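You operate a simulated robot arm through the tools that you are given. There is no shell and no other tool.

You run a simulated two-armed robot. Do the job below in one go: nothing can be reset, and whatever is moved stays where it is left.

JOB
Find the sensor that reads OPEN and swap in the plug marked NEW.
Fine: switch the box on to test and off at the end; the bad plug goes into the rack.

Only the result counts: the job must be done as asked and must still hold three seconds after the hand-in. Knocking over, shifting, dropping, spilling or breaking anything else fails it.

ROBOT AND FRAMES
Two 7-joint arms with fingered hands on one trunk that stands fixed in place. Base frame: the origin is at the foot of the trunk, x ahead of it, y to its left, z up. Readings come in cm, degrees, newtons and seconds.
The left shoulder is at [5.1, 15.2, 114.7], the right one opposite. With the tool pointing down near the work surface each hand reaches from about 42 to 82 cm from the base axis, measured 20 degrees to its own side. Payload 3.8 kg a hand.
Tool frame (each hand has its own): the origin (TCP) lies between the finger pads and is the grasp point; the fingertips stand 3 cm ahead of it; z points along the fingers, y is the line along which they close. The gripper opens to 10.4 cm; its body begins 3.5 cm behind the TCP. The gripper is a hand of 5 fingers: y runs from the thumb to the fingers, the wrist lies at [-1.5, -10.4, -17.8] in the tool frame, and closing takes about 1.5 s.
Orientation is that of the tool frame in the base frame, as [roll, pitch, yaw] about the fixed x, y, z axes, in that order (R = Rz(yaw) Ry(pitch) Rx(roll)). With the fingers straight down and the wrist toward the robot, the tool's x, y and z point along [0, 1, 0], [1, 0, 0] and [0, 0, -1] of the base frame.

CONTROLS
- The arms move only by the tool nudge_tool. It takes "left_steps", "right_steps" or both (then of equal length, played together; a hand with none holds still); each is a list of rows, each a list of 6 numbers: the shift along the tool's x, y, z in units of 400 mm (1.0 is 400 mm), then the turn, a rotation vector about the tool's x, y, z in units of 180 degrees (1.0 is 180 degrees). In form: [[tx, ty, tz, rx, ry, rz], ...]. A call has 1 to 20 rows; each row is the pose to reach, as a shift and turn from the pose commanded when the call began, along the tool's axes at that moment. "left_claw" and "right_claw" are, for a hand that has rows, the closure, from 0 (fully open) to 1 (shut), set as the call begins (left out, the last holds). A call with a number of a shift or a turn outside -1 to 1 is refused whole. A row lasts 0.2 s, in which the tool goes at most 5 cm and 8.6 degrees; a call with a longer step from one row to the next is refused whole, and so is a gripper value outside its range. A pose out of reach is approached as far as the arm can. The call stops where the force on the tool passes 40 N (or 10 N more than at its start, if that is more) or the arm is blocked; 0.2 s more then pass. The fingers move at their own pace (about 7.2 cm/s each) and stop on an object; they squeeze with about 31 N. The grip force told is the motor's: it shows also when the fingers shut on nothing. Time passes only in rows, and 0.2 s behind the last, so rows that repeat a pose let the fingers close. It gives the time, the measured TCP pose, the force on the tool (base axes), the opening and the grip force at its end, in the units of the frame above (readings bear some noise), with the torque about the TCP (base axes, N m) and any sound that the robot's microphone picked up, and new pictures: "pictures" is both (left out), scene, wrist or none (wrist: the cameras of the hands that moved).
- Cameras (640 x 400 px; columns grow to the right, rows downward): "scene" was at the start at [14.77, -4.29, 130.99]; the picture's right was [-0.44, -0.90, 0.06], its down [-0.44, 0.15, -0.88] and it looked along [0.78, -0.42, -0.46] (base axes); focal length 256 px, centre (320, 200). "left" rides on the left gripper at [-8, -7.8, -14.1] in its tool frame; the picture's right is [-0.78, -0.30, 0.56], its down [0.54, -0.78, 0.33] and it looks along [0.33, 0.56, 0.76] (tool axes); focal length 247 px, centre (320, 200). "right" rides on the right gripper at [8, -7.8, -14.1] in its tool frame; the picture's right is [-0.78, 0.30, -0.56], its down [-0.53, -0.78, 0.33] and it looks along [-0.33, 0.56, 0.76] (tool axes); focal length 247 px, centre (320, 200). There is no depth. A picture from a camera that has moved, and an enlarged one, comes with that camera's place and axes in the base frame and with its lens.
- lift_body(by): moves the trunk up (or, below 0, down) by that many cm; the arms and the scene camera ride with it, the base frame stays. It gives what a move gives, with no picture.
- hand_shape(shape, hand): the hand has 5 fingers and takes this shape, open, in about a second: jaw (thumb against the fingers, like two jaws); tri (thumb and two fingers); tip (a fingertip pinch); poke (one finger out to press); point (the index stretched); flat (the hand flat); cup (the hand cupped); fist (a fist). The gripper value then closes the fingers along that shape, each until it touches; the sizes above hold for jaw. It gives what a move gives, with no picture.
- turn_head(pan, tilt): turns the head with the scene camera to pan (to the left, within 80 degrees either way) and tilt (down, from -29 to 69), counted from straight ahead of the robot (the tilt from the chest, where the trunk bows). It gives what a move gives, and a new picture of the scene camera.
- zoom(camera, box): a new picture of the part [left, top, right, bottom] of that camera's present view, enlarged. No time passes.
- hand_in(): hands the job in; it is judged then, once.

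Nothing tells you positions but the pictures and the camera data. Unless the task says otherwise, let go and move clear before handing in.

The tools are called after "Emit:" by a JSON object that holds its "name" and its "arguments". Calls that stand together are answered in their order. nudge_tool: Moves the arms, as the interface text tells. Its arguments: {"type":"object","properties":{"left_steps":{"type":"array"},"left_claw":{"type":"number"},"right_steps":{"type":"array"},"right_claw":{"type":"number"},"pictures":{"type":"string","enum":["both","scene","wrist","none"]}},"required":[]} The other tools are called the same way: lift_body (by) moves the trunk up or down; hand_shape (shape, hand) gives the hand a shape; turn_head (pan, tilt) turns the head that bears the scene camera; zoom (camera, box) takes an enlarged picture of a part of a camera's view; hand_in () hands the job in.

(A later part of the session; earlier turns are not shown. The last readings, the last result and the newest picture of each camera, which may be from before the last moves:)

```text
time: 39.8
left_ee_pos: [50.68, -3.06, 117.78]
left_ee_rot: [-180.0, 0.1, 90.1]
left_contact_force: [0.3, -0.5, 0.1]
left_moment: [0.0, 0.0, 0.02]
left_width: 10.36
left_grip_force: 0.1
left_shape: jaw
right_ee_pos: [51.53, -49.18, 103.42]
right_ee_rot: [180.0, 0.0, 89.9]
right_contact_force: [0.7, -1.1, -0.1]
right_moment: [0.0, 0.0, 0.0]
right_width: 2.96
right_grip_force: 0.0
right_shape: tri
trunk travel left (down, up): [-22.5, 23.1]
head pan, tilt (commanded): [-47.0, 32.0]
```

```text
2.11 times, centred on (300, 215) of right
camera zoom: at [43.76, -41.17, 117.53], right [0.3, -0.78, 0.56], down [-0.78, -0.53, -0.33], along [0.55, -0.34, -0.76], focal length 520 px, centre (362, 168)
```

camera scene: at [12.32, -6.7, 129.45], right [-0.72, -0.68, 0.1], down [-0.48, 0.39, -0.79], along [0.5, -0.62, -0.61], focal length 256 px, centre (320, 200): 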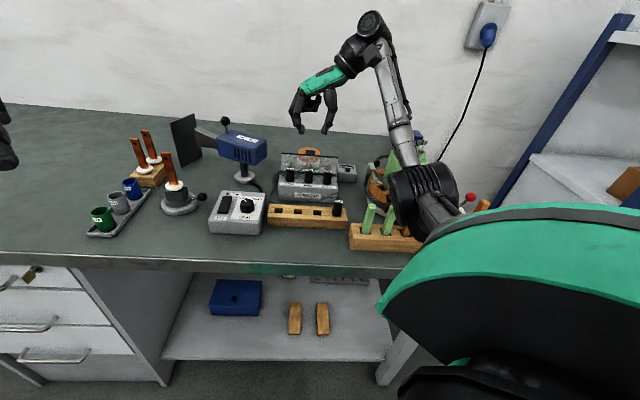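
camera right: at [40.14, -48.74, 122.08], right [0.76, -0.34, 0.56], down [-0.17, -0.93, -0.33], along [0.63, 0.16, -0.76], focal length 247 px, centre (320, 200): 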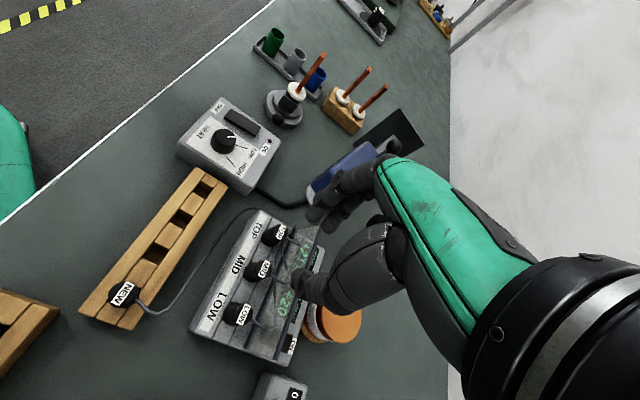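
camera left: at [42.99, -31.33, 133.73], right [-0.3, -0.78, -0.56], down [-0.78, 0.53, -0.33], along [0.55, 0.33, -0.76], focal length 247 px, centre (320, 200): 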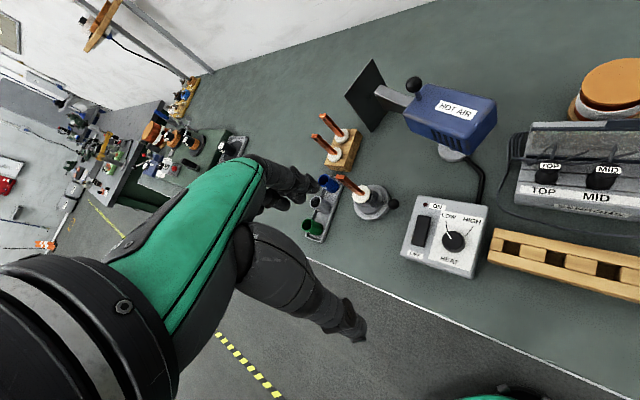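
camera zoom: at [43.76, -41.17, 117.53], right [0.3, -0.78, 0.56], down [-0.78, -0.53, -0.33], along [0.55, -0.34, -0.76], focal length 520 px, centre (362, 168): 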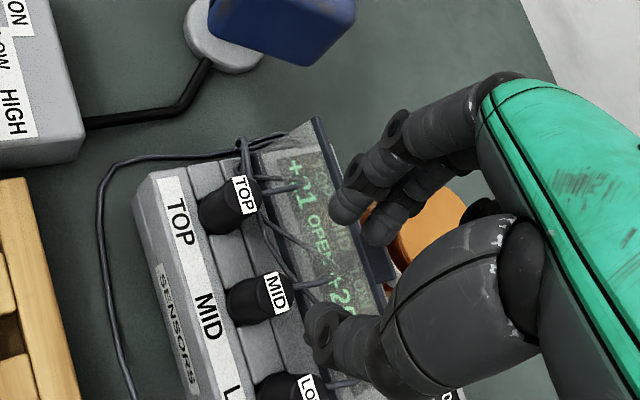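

Emit:
{"name": "nudge_tool", "arguments": {"right_steps": [[-0.001, -0.0015, 0.06, 0, 0, 0], [-0.001, -0.0015, 0.115, 0, 0, 0], [-0.001, -0.0015, 0.115, 0, 0, 0]], "pictures": "none"}}

Emit:
{"name": "zoom", "arguments": {"camera": "scene", "box": [280, 140, 350, 196]}}

Emit:
{"name": "zoom", "arguments": {"camera": "right", "box": [230, 150, 370, 290]}}

```text
time: 40.6
left_ee_pos: [50.73, -3.1, 117.89]
left_ee_rot: [-180.0, 0.2, 90.1]
left_contact_force: [-0.6, 0.3, 0.1]
left_moment: [-0.03, 0.0, -0.01]
left_width: 10.39
left_grip_force: 0.1
left_shape: jaw
right_ee_pos: [51.32, -49.13, 98.86]
right_ee_rot: [179.9, 0.0, 90.0]
right_contact_force: [-0.1, -0.9, 0.6]
right_moment: [-0.01, 0.0, 0.02]
right_width: 2.96
right_grip_force: 0.0
right_shape: tri
trunk travel left (down, up): [-22.5, 23.1]
head pan, tilt (commanded): [-47.0, 32.0]
```

```text
7.14 times, centred on (315, 168) of scene
camera zoom: at [12.31, -6.68, 129.45], right [-0.72, -0.68, 0.1], down [-0.48, 0.39, -0.79], along [0.5, -0.62, -0.61], focal length 1831 px, centre (356, 429)
```

zoom: 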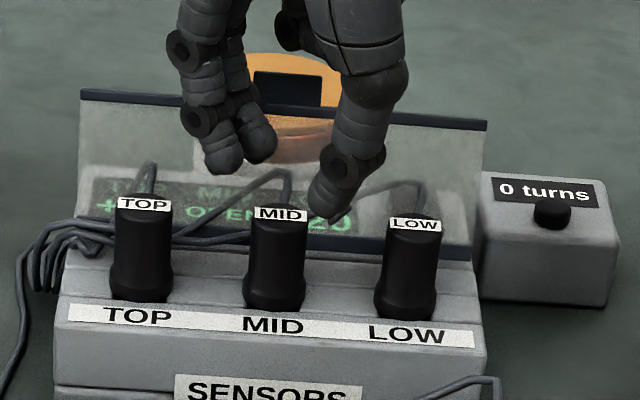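

```text
2.86 times, centred on (300, 220) of right
camera zoom: at [43.66, -41.13, 112.88], right [0.3, -0.78, 0.56], down [-0.78, -0.53, -0.33], along [0.56, -0.33, -0.76], focal length 706 px, centre (377, 143)
```

zoom: 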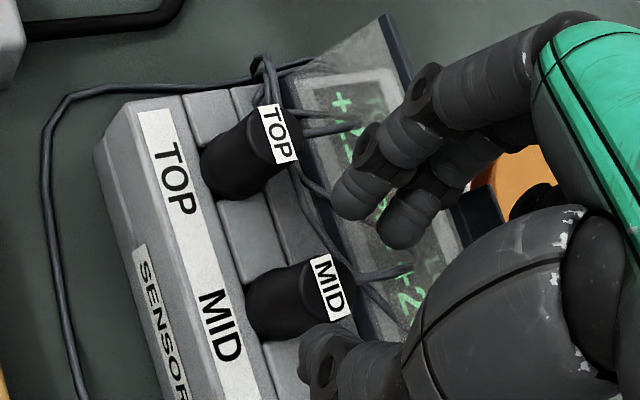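

Emit:
{"name": "nudge_tool", "arguments": {"right_steps": [[0, 0.001, 0.02, 0, 0, 0], [0, 0.001, 0.04, 0, 0, 0], [0, 0.001, 0.055, 0, 0, 0], [0, 0.001, 0.07, 0, 0, 0], [0, 0.001, 0.07, 0, 0, 0]], "pictures": "none"}}

Emit:
{"name": "zoom", "arguments": {"camera": "scene", "box": [280, 140, 350, 196]}}

Emit:
{"name": "zoom", "arguments": {"camera": "right", "box": [230, 150, 370, 290]}}

```text
time: 41.8
left_ee_pos: [50.57, -2.94, 117.95]
left_ee_rot: [180.0, 0.1, 90.2]
left_contact_force: [0.8, -0.4, 0.1]
left_moment: [-0.03, -0.01, -0.02]
left_width: 10.38
left_grip_force: 0.1
left_shape: jaw
right_ee_pos: [51.23, -48.97, 96.17]
right_ee_rot: [179.9, 0.0, 90.0]
right_contact_force: [-5.5, 4.7, 5.2]
right_moment: [-0.13, -0.27, 0.14]
right_width: 2.87
right_grip_force: 0.1
right_shape: tri
trunk travel left (down, up): [-22.5, 23.1]
head pan, tilt (commanded): [-47.0, 32.0]
```

```text
7.14 times, centred on (315, 168) of scene
camera zoom: at [12.15, -6.54, 129.48], right [-0.72, -0.68, 0.1], down [-0.48, 0.39, -0.79], along [0.5, -0.62, -0.6], focal length 1831 px, centre (356, 429)
```

zoom: 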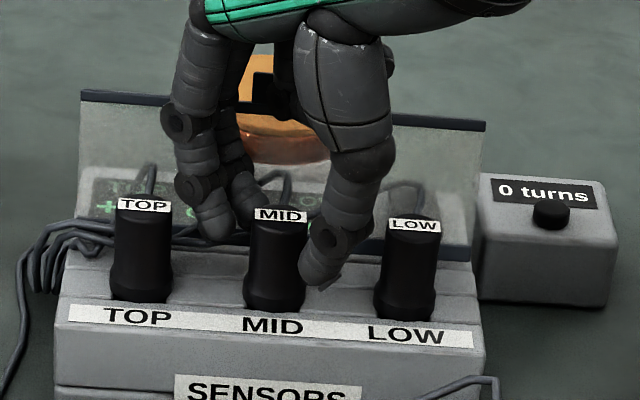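

```text
2.86 times, centred on (300, 220) of right
camera zoom: at [43.58, -40.94, 110.15], right [0.3, -0.78, 0.56], down [-0.78, -0.54, -0.33], along [0.56, -0.34, -0.76], focal length 706 px, centre (377, 143)
```

zoom: 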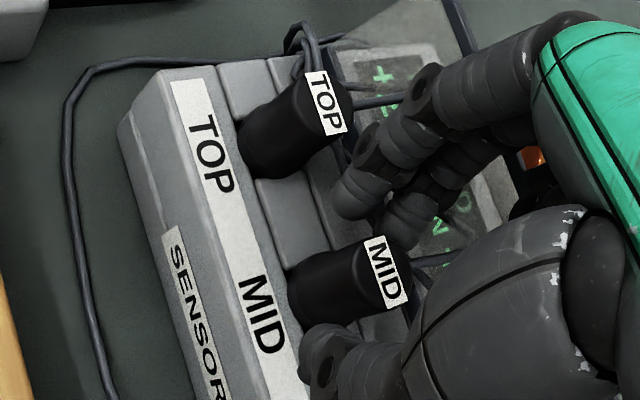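

The fingers' backs touch the lid's top edge lightly (about 7 N), and the lid has not moved. I'll ease slightly toward the front and close on the MID plug, which also draws the fingers away from the lid.

Emit:
{"name": "nudge_tool", "arguments": {"right_steps": [[0.003, -0.003, 0, 0, 0, 0], [0.003, -0.003, 0, 0, 0, 0], [0.003, -0.003, 0, 0, 0, 0], [0.003, -0.003, 0, 0, 0, 0], [0.003, -0.003, 0, 0, 0, 0], [0.003, -0.003, 0, 0, 0, 0]], "right_claw": 1.0, "pictures": "none"}}

Emit:
{"name": "zoom", "arguments": {"camera": "scene", "box": [280, 140, 350, 196]}}

Emit:
{"name": "zoom", "arguments": {"camera": "right", "box": [230, 150, 370, 290]}}

```text
time: 43.2
left_ee_pos: [50.75, -2.95, 117.95]
left_ee_rot: [180.0, 0.1, 90.1]
left_contact_force: [0.9, -0.2, -0.2]
left_moment: [-0.01, 0.02, 0.01]
left_width: 10.4
left_grip_force: 0.1
left_shape: jaw
right_ee_pos: [51.14, -49.01, 96.05]
right_ee_rot: [179.9, 0.1, 90.1]
right_contact_force: [-3.0, 4.4, 3.0]
right_moment: [-0.06, -0.1, 0.21]
right_width: 1.09
right_grip_force: 30.6
right_shape: tri
trunk travel left (down, up): [-22.5, 23.1]
head pan, tilt (commanded): [-47.0, 32.0]
```

```text
7.14 times, centred on (315, 168) of scene
camera zoom: at [12.23, -6.59, 129.46], right [-0.72, -0.68, 0.1], down [-0.48, 0.39, -0.79], along [0.5, -0.62, -0.61], focal length 1831 px, centre (356, 429)
```

zoom: 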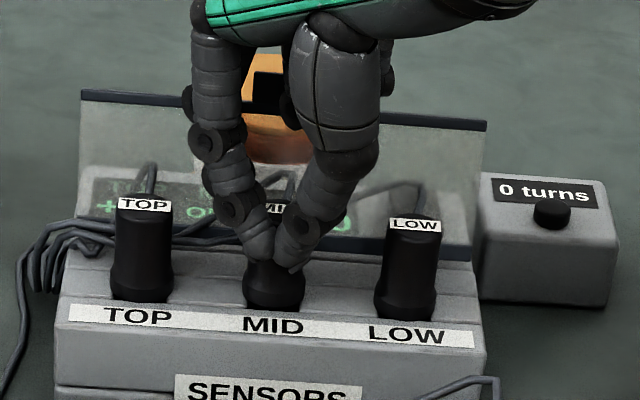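

```text
2.86 times, centred on (300, 220) of right
camera zoom: at [43.5, -40.88, 110.07], right [0.3, -0.78, 0.56], down [-0.78, -0.54, -0.33], along [0.56, -0.33, -0.76], focal length 706 px, centre (377, 143)
```

zoom: 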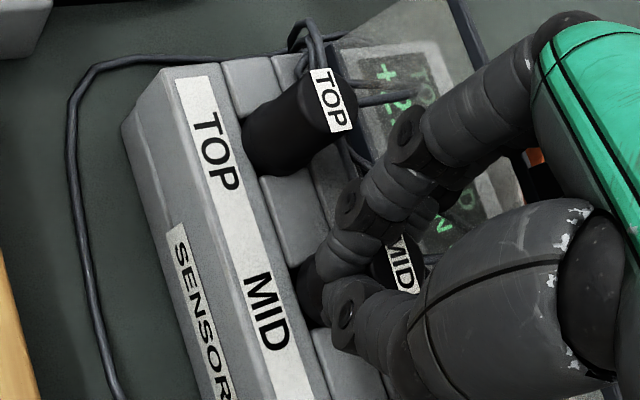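

The index slid past the front of the plug, so the grip is off-centre. I'll open again and measure before re-centring.

Emit:
{"name": "nudge_tool", "arguments": {"right_steps": [[0, 0, 0, 0, 0, 0], [0, 0, 0, 0, 0, 0], [0, 0, 0, 0, 0, 0], [0, 0, 0, 0, 0, 0]], "right_claw": 0.72, "pictures": "both"}}

Emit:
{"name": "zoom", "arguments": {"camera": "scene", "box": [280, 140, 350, 196]}}

Emit:
{"name": "zoom", "arguments": {"camera": "right", "box": [250, 150, 370, 290]}}

```text
time: 44.2
left_ee_pos: [50.74, -2.91, 117.8]
left_ee_rot: [180.0, 0.1, 90.2]
left_contact_force: [-0.6, -0.2, -0.1]
left_moment: [0.03, -0.01, 0.01]
left_width: 10.4
left_grip_force: 0.1
left_shape: jaw
right_ee_pos: [51.17, -48.93, 95.98]
right_ee_rot: [180.0, -0.1, 90.0]
right_contact_force: [-3.3, 2.5, 1.5]
right_moment: [-0.06, -0.15, 0.09]
right_width: 2.82
right_grip_force: 0.0
right_shape: tri
trunk travel left (down, up): [-22.5, 23.1]
head pan, tilt (commanded): [-47.0, 32.0]
camera scene: at [12.22, -6.63, 129.46], right [-0.72, -0.68, 0.1], down [-0.48, 0.39, -0.79], along [0.5, -0.62, -0.61], focal length 256 px, centre (320, 200)
camera right: at [43.49, -40.92, 110.07], right [0.3, -0.78, 0.56], down [-0.78, -0.53, -0.33], along [0.56, -0.34, -0.76], focal length 247 px, centre (320, 200)
```

scene: 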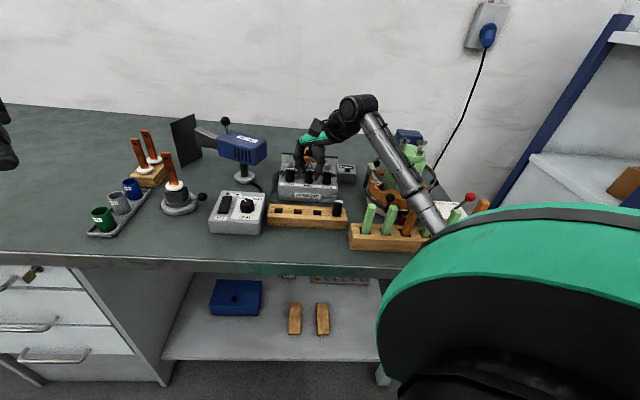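
right: 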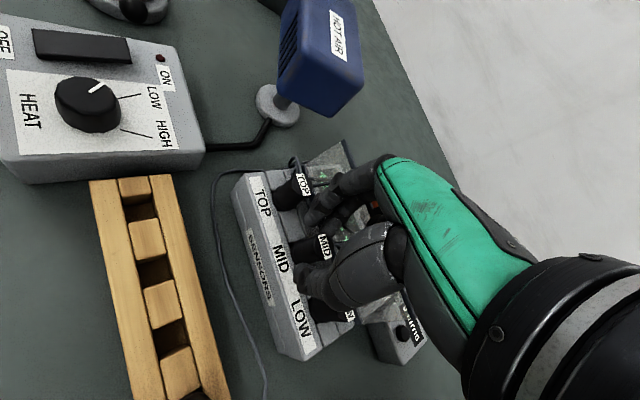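

```text
7.14 times, centred on (315, 168) of scene
camera zoom: at [12.22, -6.63, 129.46], right [-0.72, -0.68, 0.1], down [-0.48, 0.39, -0.79], along [0.5, -0.62, -0.61], focal length 1831 px, centre (356, 429)
```

zoom: 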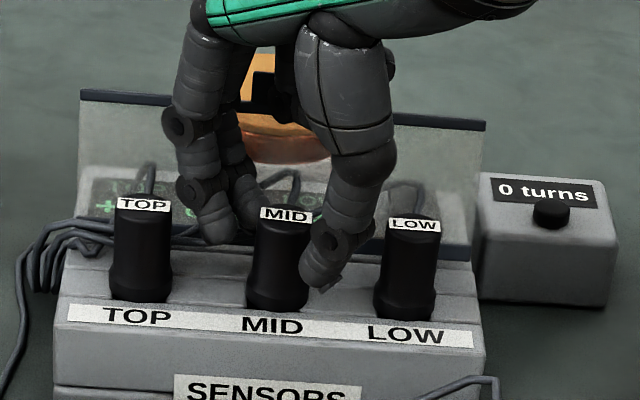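

```text
2.86 times, centred on (310, 220) of right
camera zoom: at [43.49, -40.92, 110.07], right [0.3, -0.78, 0.56], down [-0.78, -0.53, -0.33], along [0.56, -0.34, -0.76], focal length 706 px, centre (349, 143)
```

zoom: 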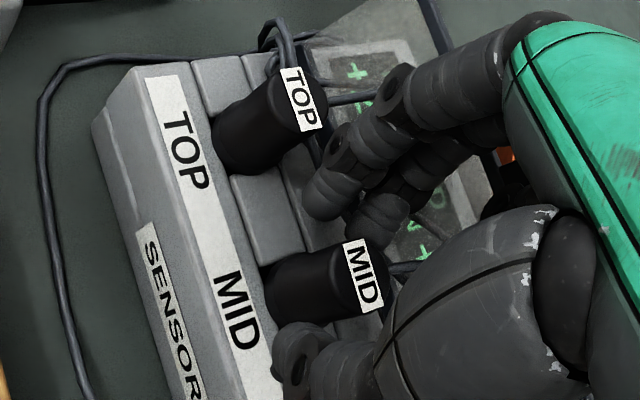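

The plug was too far from the thumb–index line, and the curled fingers brushed the lid. I'll lift, turn to yaw 100 and lean the hand about 18 degrees toward the robot, so the fingertips reach in and the knuckles stay clear of the lid.

Emit:
{"name": "nudge_tool", "arguments": {"right_steps": [[0, -0.002, -0.04, 0, 0, 0], [0, -0.002, -0.1, 0, 0, 0], [0, -0.002, -0.1625, 0, 0, -0.028], [0, -0.002, -0.1625, 0, 0, -0.0556], [0, -0.002, -0.1625, 0, 0, -0.0556]], "pictures": "none"}}

Emit:
{"name": "zoom", "arguments": {"camera": "scene", "box": [270, 130, 350, 194]}}

Emit:
{"name": "zoom", "arguments": {"camera": "right", "box": [200, 140, 380, 310]}}

```text
time: 45.4
left_ee_pos: [50.66, -2.99, 117.77]
left_ee_rot: [-179.9, 0.1, 90.2]
left_contact_force: [0.2, 0.4, -0.6]
left_moment: [0.01, -0.04, 0.02]
left_width: 10.41
left_grip_force: 0.0
left_shape: jaw
right_ee_pos: [51.22, -49.12, 102.55]
right_ee_rot: [-180.0, 0.1, 100.1]
right_contact_force: [0.6, -0.6, -0.9]
right_moment: [0.01, -0.01, 0.03]
right_width: 2.91
right_grip_force: 0.0
right_shape: tri
trunk travel left (down, up): [-22.5, 23.1]
head pan, tilt (commanded): [-47.0, 32.0]
```

```text
6.25 times, centred on (310, 162) of scene
camera zoom: at [12.31, -6.69, 129.45], right [-0.72, -0.68, 0.1], down [-0.48, 0.39, -0.79], along [0.5, -0.62, -0.61], focal length 1602 px, centre (382, 438)
```

zoom: 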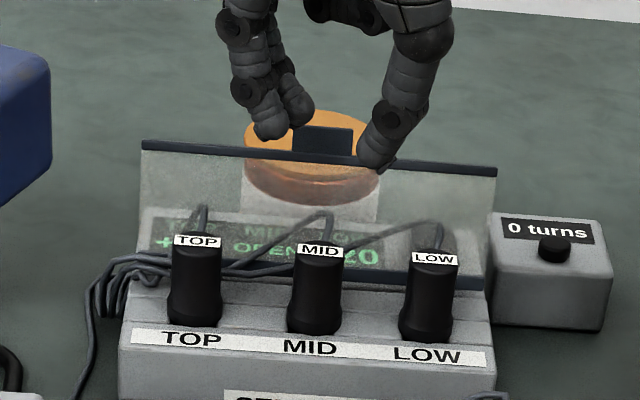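

```text
2.35 times, centred on (290, 225) of right
camera zoom: at [42.23, -42.58, 116.61], right [0.43, -0.71, 0.56], down [-0.67, -0.66, -0.33], along [0.61, -0.23, -0.76], focal length 581 px, centre (391, 141)
```

zoom: 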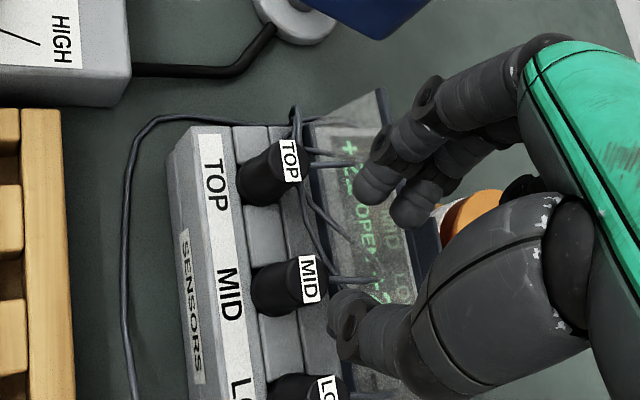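

Emit:
{"name": "nudge_tool", "arguments": {"right_steps": [[0, -0.003, 0, -0.0191, -0.0273, 0], [0, -0.0062, 0, -0.0383, -0.0546, 0], [-0.0007, -0.0062, 0, -0.0574, -0.0819, 0], [-0.0007, -0.0062, 0, -0.0574, -0.0819, 0]], "pictures": "none"}}

Emit:
{"name": "zoom", "arguments": {"camera": "scene", "box": [270, 130, 350, 194]}}

Emit:
{"name": "zoom", "arguments": {"camera": "right", "box": [200, 140, 380, 310]}}

```text
time: 46.4
left_ee_pos: [50.78, -3.04, 117.8]
left_ee_rot: [-179.9, 0.0, 90.1]
left_contact_force: [-0.7, -1.1, 0.5]
left_moment: [0.01, -0.01, 0.0]
left_width: 10.38
left_grip_force: 0.0
left_shape: jaw
right_ee_pos: [50.98, -49.09, 102.51]
right_ee_rot: [169.4, 14.7, 98.6]
right_contact_force: [1.2, -0.6, -0.3]
right_moment: [0.0, -0.02, -0.01]
right_width: 2.91
right_grip_force: 0.0
right_shape: tri
trunk travel left (down, up): [-22.5, 23.1]
head pan, tilt (commanded): [-47.0, 32.0]
```

```text
6.25 times, centred on (310, 162) of scene
camera zoom: at [12.32, -6.71, 129.45], right [-0.72, -0.68, 0.1], down [-0.48, 0.39, -0.79], along [0.5, -0.62, -0.61], focal length 1602 px, centre (382, 438)
```

zoom: 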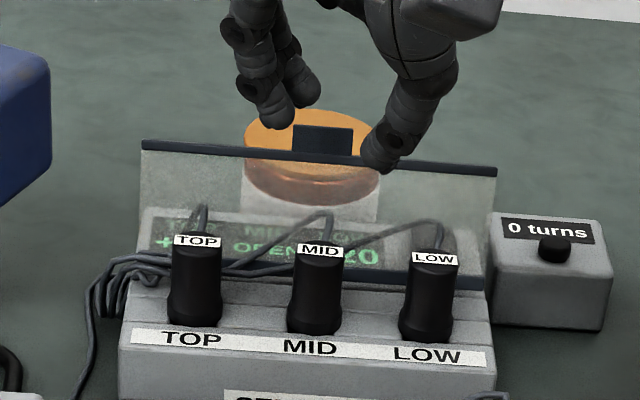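

```text
2.35 times, centred on (290, 225) of right
camera zoom: at [39.25, -39.86, 112.44], right [0.28, -0.56, 0.78], down [-0.6, -0.73, -0.32], along [0.75, -0.38, -0.54], focal length 581 px, centre (391, 141)
```

zoom: 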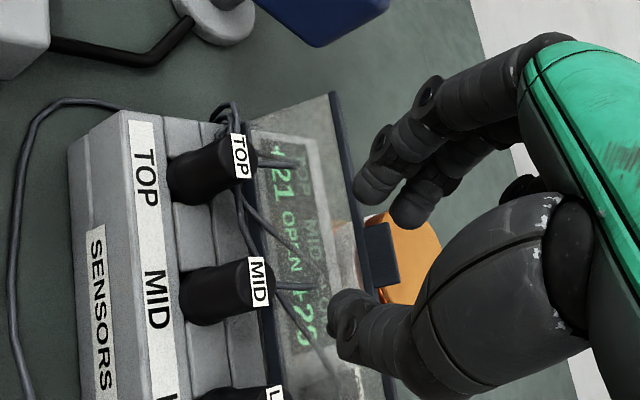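

Emit:
{"name": "nudge_tool", "arguments": {"right_steps": [[0.0103, -0.0084, 0.0434, 0, 0, 0], [0.0204, -0.0164, 0.0862, 0, 0, 0], [0.0204, -0.0164, 0.0862, 0, 0, 0]], "pictures": "none"}}

Emit:
{"name": "zoom", "arguments": {"camera": "scene", "box": [275, 135, 345, 191]}}

Emit:
{"name": "zoom", "arguments": {"camera": "right", "box": [220, 150, 370, 290]}}

```text
time: 47.2
left_ee_pos: [50.65, -3.01, 117.79]
left_ee_rot: [-179.9, 0.2, 90.1]
left_contact_force: [-0.6, -0.5, -0.2]
left_moment: [-0.03, 0.01, 0.02]
left_width: 10.4
left_grip_force: 0.1
left_shape: jaw
right_ee_pos: [50.98, -49.24, 98.89]
right_ee_rot: [169.5, 14.7, 98.6]
right_contact_force: [-0.3, 0.4, -0.1]
right_moment: [-0.03, -0.01, 0.04]
right_width: 2.92
right_grip_force: 0.0
right_shape: tri
trunk travel left (down, up): [-22.5, 23.1]
head pan, tilt (commanded): [-47.0, 32.0]
```

```text
7.14 times, centred on (310, 163) of scene
camera zoom: at [12.31, -6.69, 129.45], right [-0.72, -0.68, 0.1], down [-0.48, 0.39, -0.79], along [0.5, -0.62, -0.61], focal length 1831 px, centre (391, 464)
```

zoom: 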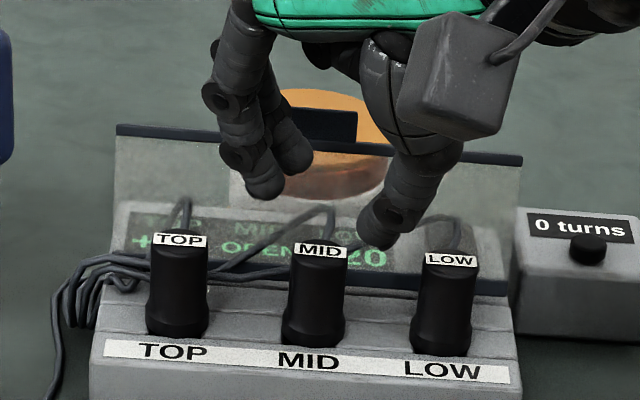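

```text
2.86 times, centred on (295, 220) of right
camera zoom: at [39.34, -39.95, 108.89], right [0.28, -0.56, 0.78], down [-0.6, -0.73, -0.32], along [0.75, -0.38, -0.54], focal length 706 px, centre (391, 143)
```

zoom: 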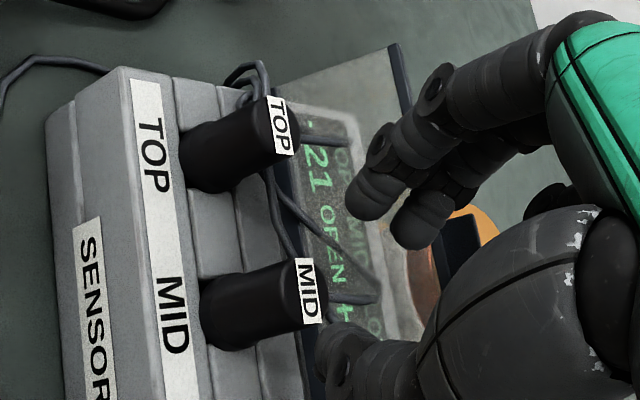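

Emit:
{"name": "nudge_tool", "arguments": {"right_steps": [[0.006, -0.0042, 0.0226, 0, 0, 0], [0.012, -0.0084, 0.0452, 0, 0, 0], [0.018, -0.0126, 0.0678, 0, 0, 0], [0.018, -0.0126, 0.0678, 0, 0, 0]], "pictures": "none"}}

Emit:
{"name": "zoom", "arguments": {"camera": "scene", "box": [275, 135, 345, 191]}}

Emit:
{"name": "zoom", "arguments": {"camera": "right", "box": [220, 150, 370, 290]}}

```text
time: 48.2
left_ee_pos: [50.65, -3.0, 117.85]
left_ee_rot: [-180.0, 0.0, 90.0]
left_contact_force: [-0.4, 0.5, 0.1]
left_moment: [0.0, -0.01, 0.02]
left_width: 10.38
left_grip_force: 0.1
left_shape: jaw
right_ee_pos: [51.06, -49.02, 96.02]
right_ee_rot: [169.4, 14.6, 98.6]
right_contact_force: [0.0, -0.4, 0.0]
right_moment: [-0.03, 0.01, 0.03]
right_width: 2.91
right_grip_force: 0.2
right_shape: tri
trunk travel left (down, up): [-22.5, 23.1]
head pan, tilt (commanded): [-47.0, 32.0]
```

```text
7.14 times, centred on (310, 163) of scene
camera zoom: at [12.31, -6.7, 129.45], right [-0.72, -0.68, 0.1], down [-0.48, 0.39, -0.79], along [0.5, -0.62, -0.61], focal length 1831 px, centre (391, 464)
```

zoom: 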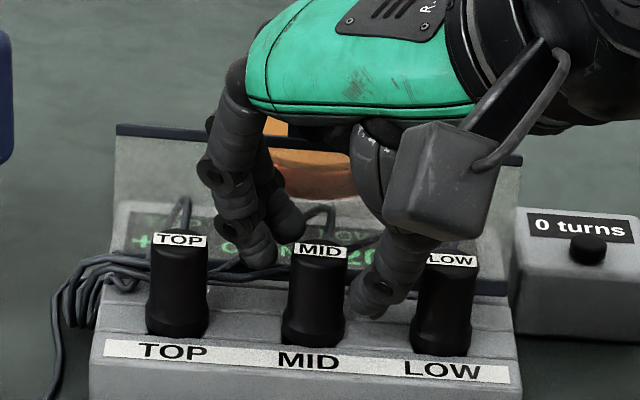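

```text
2.86 times, centred on (295, 220) of right
camera zoom: at [39.34, -39.88, 105.97], right [0.28, -0.56, 0.78], down [-0.6, -0.73, -0.32], along [0.75, -0.38, -0.54], focal length 706 px, centre (391, 143)
```

zoom: 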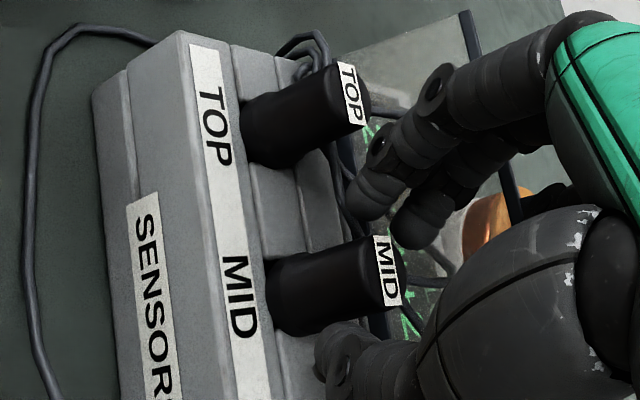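

No contact now, and the plug sits well between thumb and index. Closing.

Emit:
{"name": "nudge_tool", "arguments": {"right_steps": [[0, 0, 0, 0, 0, 0], [0, 0, 0, 0, 0, 0], [0, 0, 0, 0, 0, 0], [0, 0, 0, 0, 0, 0], [0, 0, 0, 0, 0, 0], [0, 0, 0, 0, 0, 0]], "right_claw": 1.0, "pictures": "none"}}

Emit:
{"name": "zoom", "arguments": {"camera": "scene", "box": [275, 135, 345, 191]}}

Emit:
{"name": "zoom", "arguments": {"camera": "right", "box": [220, 150, 370, 290]}}

```text
time: 49.6
left_ee_pos: [50.77, -2.99, 117.72]
left_ee_rot: [-179.9, 0.0, 90.1]
left_contact_force: [1.0, 0.0, 0.1]
left_moment: [-0.03, 0.02, 0.0]
left_width: 10.41
left_grip_force: 0.0
left_shape: jaw
right_ee_pos: [51.02, -49.15, 96.04]
right_ee_rot: [169.4, 14.7, 98.5]
right_contact_force: [-1.5, 0.6, -0.4]
right_moment: [0.01, 0.11, 0.0]
right_width: 1.34
right_grip_force: 31.2
right_shape: tri
trunk travel left (down, up): [-22.5, 23.1]
head pan, tilt (commanded): [-47.0, 32.0]
```

```text
7.14 times, centred on (310, 163) of scene
camera zoom: at [12.31, -6.7, 129.45], right [-0.72, -0.68, 0.1], down [-0.48, 0.39, -0.79], along [0.5, -0.62, -0.61], focal length 1831 px, centre (391, 464)
```

zoom: 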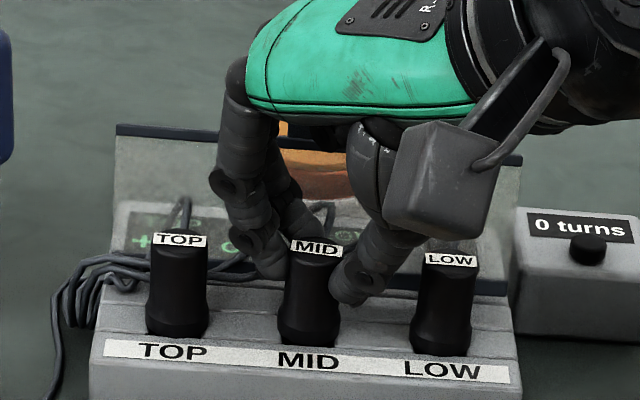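

```text
2.86 times, centred on (295, 220) of right
camera zoom: at [39.34, -39.88, 105.98], right [0.28, -0.56, 0.78], down [-0.6, -0.73, -0.32], along [0.75, -0.38, -0.54], focal length 706 px, centre (391, 143)
```

zoom: 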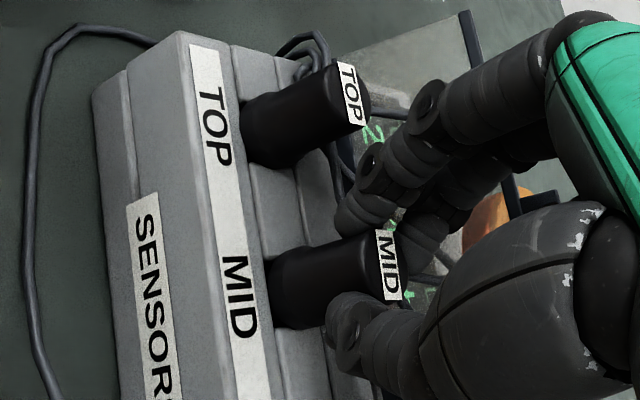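

A firm grip on the MID plug now. I'll pull it straight up.

Emit:
{"name": "nudge_tool", "arguments": {"right_steps": [[-0.0032, 0.0022, -0.0119, 0, 0, 0], [-0.0063, 0.0044, -0.0238, 0, 0, 0], [-0.0095, 0.0066, -0.0357, 0, 0, 0], [-0.0127, 0.0089, -0.0476, 0, 0, 0], [-0.0127, 0.0089, -0.0476, 0, 0, 0]], "pictures": "none"}}

Emit:
{"name": "zoom", "arguments": {"camera": "scene", "box": [275, 125, 345, 191]}}

Emit:
{"name": "zoom", "arguments": {"camera": "right", "box": [220, 150, 370, 290]}}

```text
time: 50.8
left_ee_pos: [50.72, -3.08, 117.82]
left_ee_rot: [-179.8, 0.0, 90.1]
left_contact_force: [0.4, -0.3, 0.4]
left_moment: [0.01, 0.03, 0.03]
left_width: 10.38
left_grip_force: 0.1
left_shape: jaw
right_ee_pos: [50.98, -49.35, 97.91]
right_ee_rot: [169.4, 14.6, 98.6]
right_contact_force: [-0.8, 0.3, -0.4]
right_moment: [0.05, 0.06, 0.02]
right_width: 1.34
right_grip_force: 31.0
right_shape: tri
trunk travel left (down, up): [-22.5, 23.1]
head pan, tilt (commanded): [-47.0, 32.0]
```

```text
6.06 times, centred on (310, 158) of scene
camera zoom: at [12.31, -6.7, 129.45], right [-0.72, -0.68, 0.1], down [-0.48, 0.39, -0.79], along [0.5, -0.62, -0.61], focal length 1553 px, centre (381, 454)
```

zoom: 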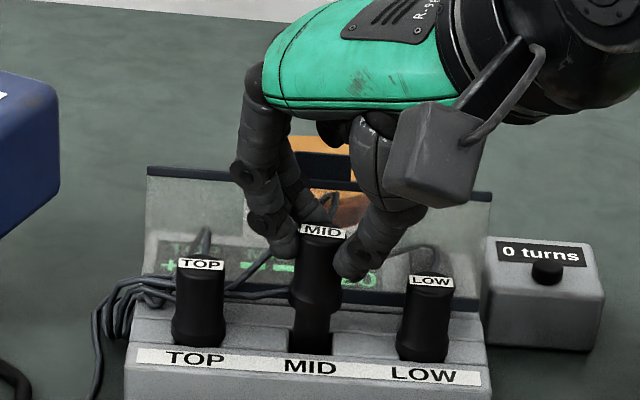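

```text
2.86 times, centred on (295, 220) of right
camera zoom: at [39.29, -39.96, 107.95], right [0.28, -0.56, 0.78], down [-0.6, -0.73, -0.32], along [0.75, -0.38, -0.54], focal length 706 px, centre (391, 143)
```

zoom: 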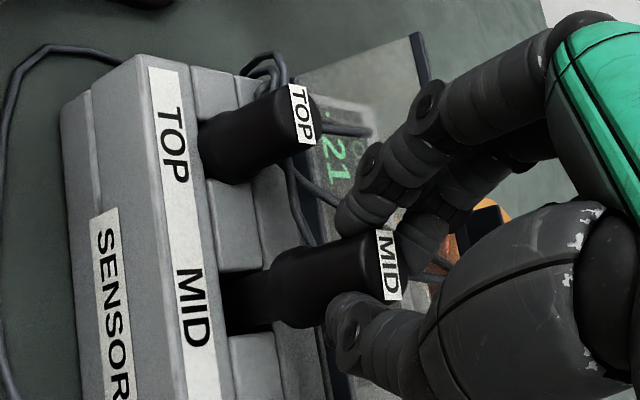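

The plug is sliding out easily. I'll keep lifting until it is clear of the lid and the other plugs.

Emit:
{"name": "nudge_tool", "arguments": {"right_steps": [[-0.0063, 0.0044, -0.0238, 0, 0, 0], [-0.0127, 0.0089, -0.0476, 0, 0, 0], [-0.0222, 0.0155, -0.0832, 0, 0, 0], [-0.0349, 0.0243, -0.131, 0, 0, 0], [-0.0476, 0.0332, -0.178, 0, 0, 0], [-0.0476, 0.0332, -0.178, 0, 0, 0]], "pictures": "none"}}

Emit:
{"name": "zoom", "arguments": {"camera": "scene", "box": [260, 90, 380, 210]}}

Emit:
{"name": "zoom", "arguments": {"camera": "right", "box": [180, 130, 380, 310]}}

```text
time: 52.2
left_ee_pos: [50.69, -3.03, 117.99]
left_ee_rot: [-180.0, 0.1, 90.0]
left_contact_force: [0.3, 0.5, 0.2]
left_moment: [0.02, -0.01, 0.01]
left_width: 10.38
left_grip_force: 0.0
left_shape: jaw
right_ee_pos: [51.02, -49.2, 105.56]
right_ee_rot: [169.3, 14.6, 98.6]
right_contact_force: [-0.3, -0.1, 0.1]
right_moment: [-0.01, 0.05, -0.02]
right_width: 1.31
right_grip_force: 31.1
right_shape: tri
trunk travel left (down, up): [-22.5, 23.1]
head pan, tilt (commanded): [-47.0, 32.0]
```

```text
3.33 times, centred on (320, 150) of scene
camera zoom: at [12.32, -6.71, 129.44], right [-0.72, -0.68, 0.1], down [-0.48, 0.39, -0.79], along [0.5, -0.62, -0.61], focal length 854 px, centre (320, 367)
```

zoom: 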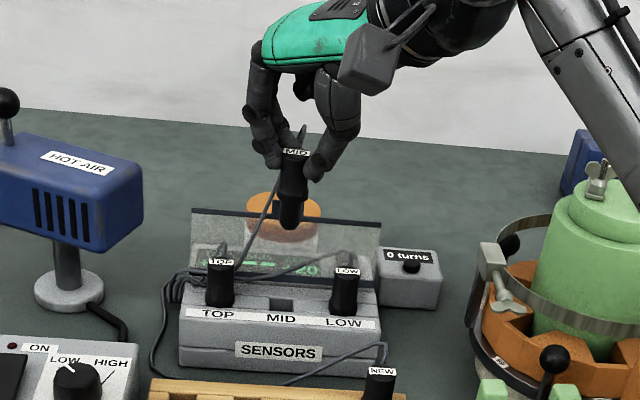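

```text
2.22 times, centred on (280, 220) of right
camera zoom: at [39.28, -39.96, 115.51], right [0.28, -0.56, 0.78], down [-0.6, -0.73, -0.32], along [0.75, -0.38, -0.54], focal length 549 px, centre (409, 156)
```

zoom: 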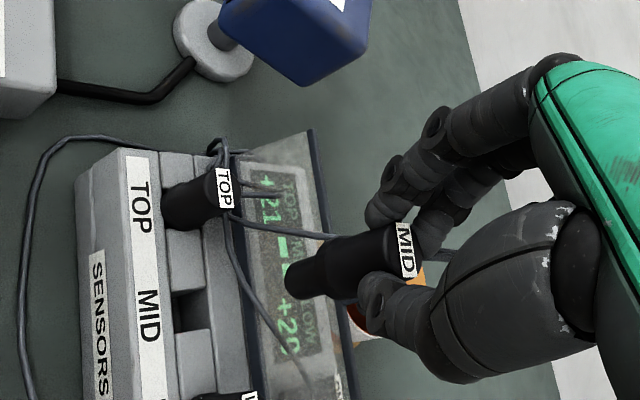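

The bad plug is out and the MID reading has gone blank. The rack's free holes are near u=-8.3, -3.7 and 0.95 at v=60.9. I'll carry the plug over the second hole at about base [45.3,-40.4].

Emit:
{"name": "nudge_tool", "arguments": {"right_steps": [[0.0768, -0.0318, -0.0264, 0, 0, 0], [0.1536, -0.0635, -0.0529, 0, 0, 0], [0.2304, -0.0953, -0.0793, 0, 0, 0], [0.2304, -0.0953, -0.0793, 0, 0, 0]], "pictures": "both"}}

Emit:
{"name": "zoom", "arguments": {"camera": "right", "box": [160, 130, 380, 350]}}

Emit:
{"name": "zoom", "arguments": {"camera": "scene", "box": [250, 110, 370, 240]}}

```text
time: 53.2
left_ee_pos: [50.8, -3.01, 117.86]
left_ee_rot: [-179.9, 0.1, 90.1]
left_contact_force: [-0.6, -0.3, 0.2]
left_moment: [-0.01, 0.0, 0.02]
left_width: 10.37
left_grip_force: 0.1
left_shape: jaw
right_ee_pos: [45.31, -40.37, 105.66]
right_ee_rot: [169.4, 14.7, 98.6]
right_contact_force: [0.7, 0.7, 0.5]
right_moment: [-0.02, -0.03, 0.0]
right_width: 1.33
right_grip_force: 31.3
right_shape: tri
trunk travel left (down, up): [-22.5, 23.1]
head pan, tilt (commanded): [-47.0, 32.0]
camera scene: at [12.33, -6.73, 129.45], right [-0.72, -0.68, 0.1], down [-0.48, 0.39, -0.79], along [0.5, -0.62, -0.61], focal length 256 px, centre (320, 200)
camera right: at [33.63, -31.14, 115.65], right [0.28, -0.56, 0.78], down [-0.6, -0.73, -0.32], along [0.75, -0.38, -0.54], focal length 247 px, centre (320, 200)
```

scene: 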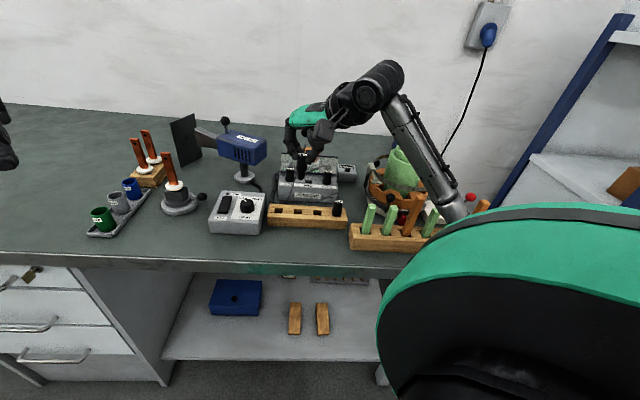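
right: 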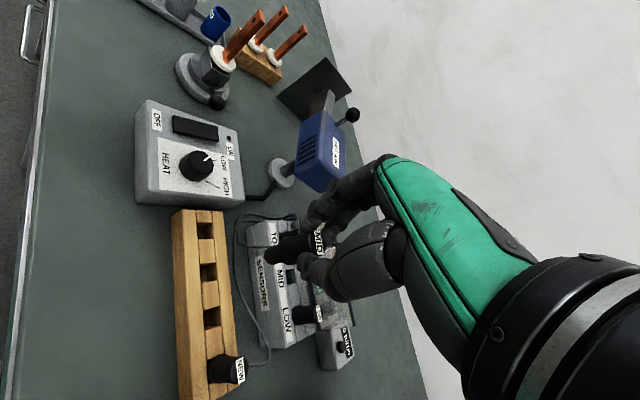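

```text
1.82 times, centred on (270, 240) of right
camera zoom: at [33.63, -31.14, 115.65], right [0.28, -0.56, 0.78], down [-0.6, -0.73, -0.32], along [0.75, -0.38, -0.54], focal length 449 px, centre (411, 127)
```

zoom: 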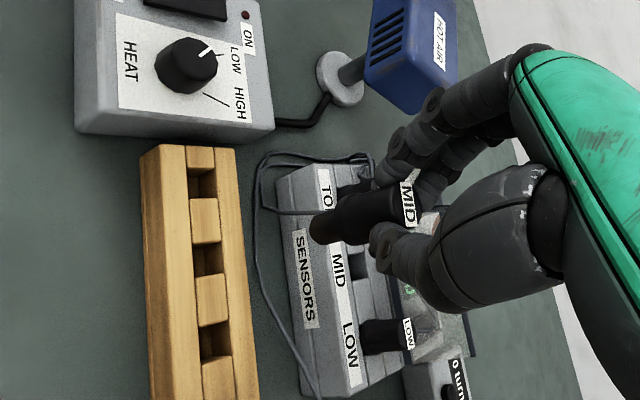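

```text
3.08 times, centred on (310, 175) of scene
camera zoom: at [12.33, -6.73, 129.45], right [-0.72, -0.68, 0.1], down [-0.48, 0.39, -0.79], along [0.5, -0.62, -0.61], focal length 789 px, centre (351, 277)
```

zoom: 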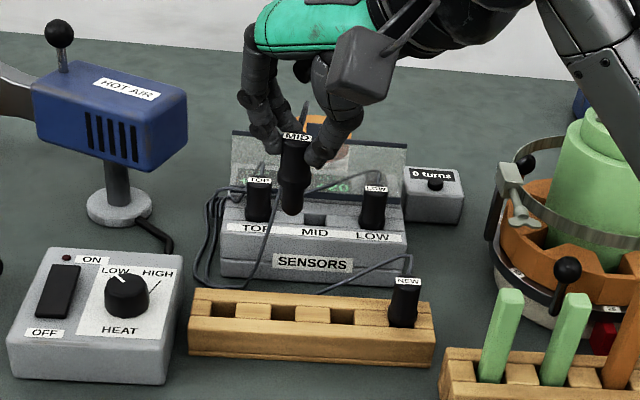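

Plug and hole line up in both camera views. I'll lower it until its stem is just above the rack.

Emit:
{"name": "nudge_tool", "arguments": {"right_steps": [[0.0192, -0.0134, 0.0718, 0, 0, 0], [0.0383, -0.0267, 0.1436, 0, 0, 0], [0.0543, -0.0379, 0.2036, 0, 0, 0], [0.0543, -0.0379, 0.2036, 0, 0, 0]], "pictures": "none"}}

Emit:
{"name": "zoom", "arguments": {"camera": "right", "box": [200, 150, 360, 310]}}

Emit:
{"name": "zoom", "arguments": {"camera": "scene", "box": [255, 150, 355, 240]}}

```text
time: 54.2
left_ee_pos: [50.67, -3.04, 117.8]
left_ee_rot: [-179.9, 0.1, 90.2]
left_contact_force: [-0.1, -0.4, -0.7]
left_moment: [-0.01, 0.01, -0.01]
left_width: 10.38
left_grip_force: 0.0
left_shape: jaw
right_ee_pos: [45.34, -40.49, 96.98]
right_ee_rot: [169.5, 14.7, 98.6]
right_contact_force: [0.4, -0.7, -0.4]
right_moment: [0.0, 0.03, 0.04]
right_width: 1.34
right_grip_force: 30.7
right_shape: tri
trunk travel left (down, up): [-22.5, 23.1]
head pan, tilt (commanded): [-47.0, 32.0]
```

```text
2.50 times, centred on (280, 230) of right
camera zoom: at [33.65, -31.28, 106.9], right [0.28, -0.56, 0.78], down [-0.6, -0.73, -0.32], along [0.75, -0.38, -0.54], focal length 617 px, centre (420, 125)
```

zoom: 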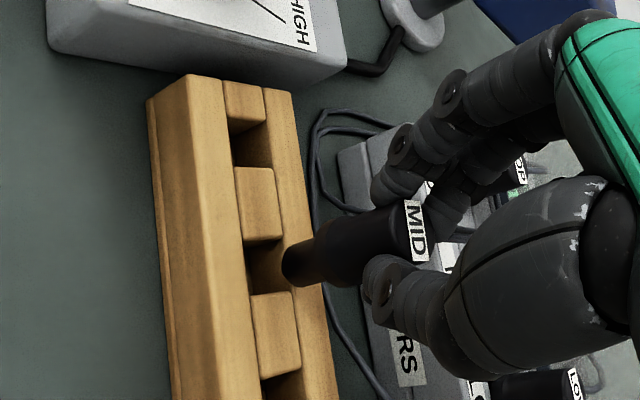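

```text
4.44 times, centred on (305, 195) of scene
camera zoom: at [12.32, -6.7, 129.45], right [-0.72, -0.68, 0.1], down [-0.48, 0.39, -0.79], along [0.5, -0.62, -0.61], focal length 1139 px, centre (387, 222)
```

zoom: 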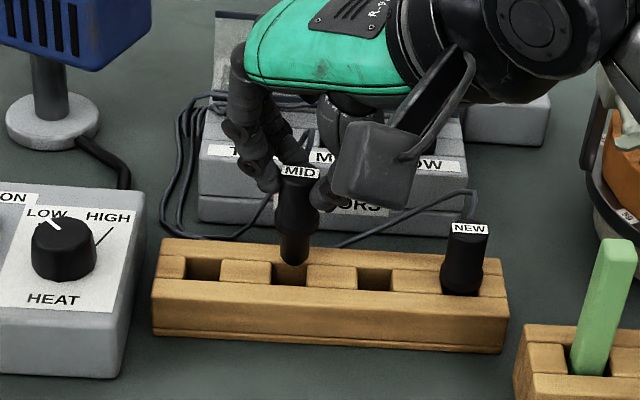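

The plug hangs straight. It needs about 3 mm toward the front and 1.5 mm left, so I'll correct that and go down a little further.

Emit:
{"name": "nudge_tool", "arguments": {"right_steps": [[0.009, -0.0017, -0.0027, 0, 0, 0], [0.0128, -0.0044, 0.0116, 0, 0, 0], [0.0128, -0.0044, 0.0116, 0, 0, 0]], "pictures": "none"}}

Emit:
{"name": "zoom", "arguments": {"camera": "right", "box": [220, 170, 320, 270]}}

Emit:
{"name": "zoom", "arguments": {"camera": "scene", "box": [275, 175, 335, 225]}}

```text
time: 55.0
left_ee_pos: [50.68, -2.94, 117.95]
left_ee_rot: [-180.0, 0.1, 90.1]
left_contact_force: [-0.6, -0.2, -0.2]
left_moment: [-0.01, 0.01, 0.04]
left_width: 10.4
left_grip_force: 0.0
left_shape: jaw
right_ee_pos: [44.99, -40.1, 96.45]
right_ee_rot: [169.3, 14.7, 98.7]
right_contact_force: [-0.9, 1.5, 6.0]
right_moment: [-0.03, -0.04, 0.02]
right_width: 1.33
right_grip_force: 30.9
right_shape: tri
trunk travel left (down, up): [-22.5, 23.1]
head pan, tilt (commanded): [-47.0, 32.0]
```

```text
4.00 times, centred on (270, 220) of right
camera zoom: at [33.34, -30.86, 106.46], right [0.27, -0.56, 0.78], down [-0.6, -0.73, -0.32], along [0.75, -0.38, -0.54], focal length 988 px, centre (520, 120)
```

zoom: 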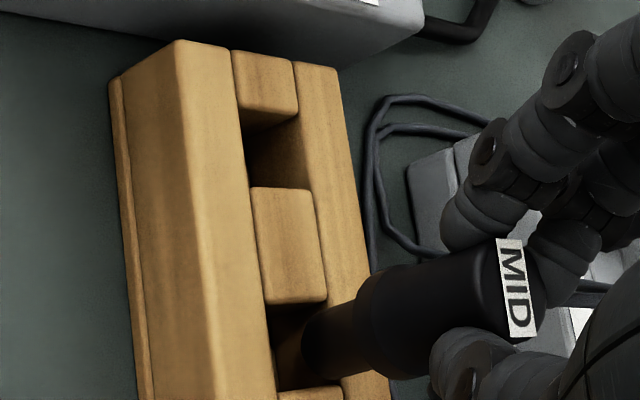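

```text
8.00 times, centred on (305, 200) of scene
camera zoom: at [12.23, -6.63, 129.47], right [-0.72, -0.68, 0.1], down [-0.48, 0.39, -0.79], along [0.5, -0.62, -0.61], focal length 2050 px, centre (440, 200)
```

zoom: 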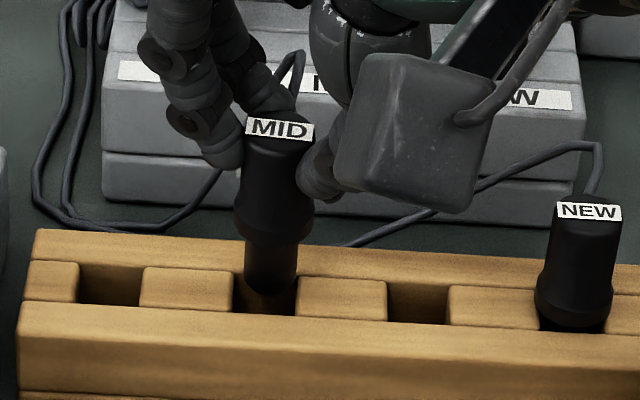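

The stem touched the rear rail of the rack, so it needs about 6 mm more toward the front and 2 mm left. I'll lift slightly, shift and look again.

Emit:
{"name": "nudge_tool", "arguments": {"right_steps": [[-0.0032, 0.0022, -0.0119, 0, 0, 0], [0.0111, -0.0023, -0.0166, 0, 0, 0], [0.0143, -0.0045, -0.0047, 0, 0, 0], [0.0143, -0.0045, -0.0047, 0, 0, 0]], "pictures": "none"}}

Emit:
{"name": "zoom", "arguments": {"camera": "right", "box": [220, 170, 320, 270]}}

Emit:
{"name": "zoom", "arguments": {"camera": "scene", "box": [275, 175, 335, 225]}}

```text
time: 56.0
left_ee_pos: [50.74, -3.02, 117.87]
left_ee_rot: [-179.8, 0.0, 90.1]
left_contact_force: [-0.3, -0.2, -0.2]
left_moment: [0.0, 0.0, 0.06]
left_width: 10.39
left_grip_force: 0.0
left_shape: jaw
right_ee_pos: [44.76, -39.69, 96.42]
right_ee_rot: [169.4, 14.6, 98.6]
right_contact_force: [0.3, -0.4, 0.1]
right_moment: [-0.03, -0.04, -0.02]
right_width: 1.35
right_grip_force: 31.1
right_shape: tri
trunk travel left (down, up): [-22.5, 23.1]
head pan, tilt (commanded): [-47.0, 32.0]
```

```text
4.00 times, centred on (270, 220) of right
camera zoom: at [33.07, -30.36, 106.3], right [0.28, -0.56, 0.78], down [-0.6, -0.73, -0.32], along [0.75, -0.38, -0.54], focal length 988 px, centre (520, 120)
```

zoom: 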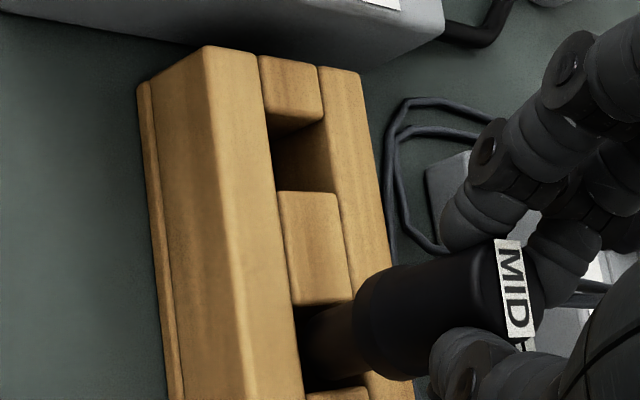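

```text
8.00 times, centred on (305, 200) of scene
camera zoom: at [12.32, -6.71, 129.45], right [-0.72, -0.68, 0.1], down [-0.48, 0.39, -0.79], along [0.5, -0.62, -0.61], focal length 2050 px, centre (440, 200)
```

zoom: 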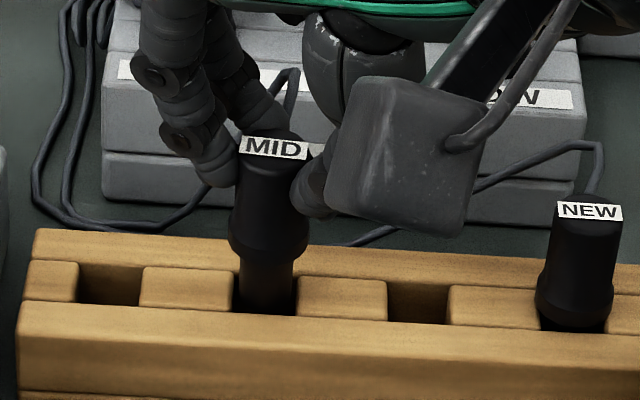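

The stem now appears to be in the hole with no contact force. I'll lower it gently.

Emit:
{"name": "nudge_tool", "arguments": {"right_steps": [[0.0016, -0.0011, 0.006, 0, 0, 0], [0.0032, -0.0022, 0.0119, 0, 0, 0], [0.0048, -0.0033, 0.0178, 0, 0, 0], [0.0063, -0.0044, 0.0238, 0, 0, 0]], "pictures": "none"}}

Emit:
{"name": "zoom", "arguments": {"camera": "right", "box": [220, 170, 320, 270]}}

Emit:
{"name": "zoom", "arguments": {"camera": "scene", "box": [275, 175, 335, 225]}}

```text
time: 57.0
left_ee_pos: [50.79, -3.02, 117.9]
left_ee_rot: [-179.9, 0.1, 90.1]
left_contact_force: [-0.7, 0.0, -0.6]
left_moment: [-0.04, 0.0, 0.0]
left_width: 10.36
left_grip_force: 0.2
left_shape: jaw
right_ee_pos: [45.02, -39.68, 95.36]
right_ee_rot: [169.5, 14.6, 98.6]
right_contact_force: [0.5, -0.5, -0.3]
right_moment: [0.0, 0.0, 0.02]
right_width: 1.35
right_grip_force: 30.7
right_shape: tri
trunk travel left (down, up): [-22.5, 23.1]
head pan, tilt (commanded): [-47.0, 32.0]
```

```text
4.00 times, centred on (270, 220) of right
camera zoom: at [33.24, -30.35, 105.33], right [0.28, -0.56, 0.78], down [-0.6, -0.73, -0.32], along [0.75, -0.38, -0.54], focal length 988 px, centre (520, 120)
```

zoom: 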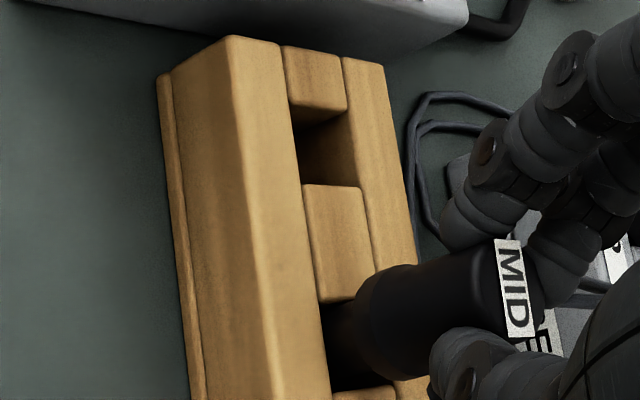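

```text
8.00 times, centred on (305, 200) of scene
camera zoom: at [12.32, -6.7, 129.45], right [-0.72, -0.68, 0.1], down [-0.48, 0.39, -0.79], along [0.5, -0.62, -0.61], focal length 2050 px, centre (440, 200)
```

zoom: 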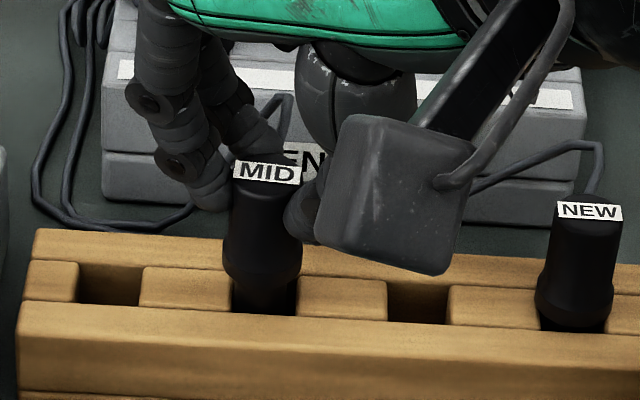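

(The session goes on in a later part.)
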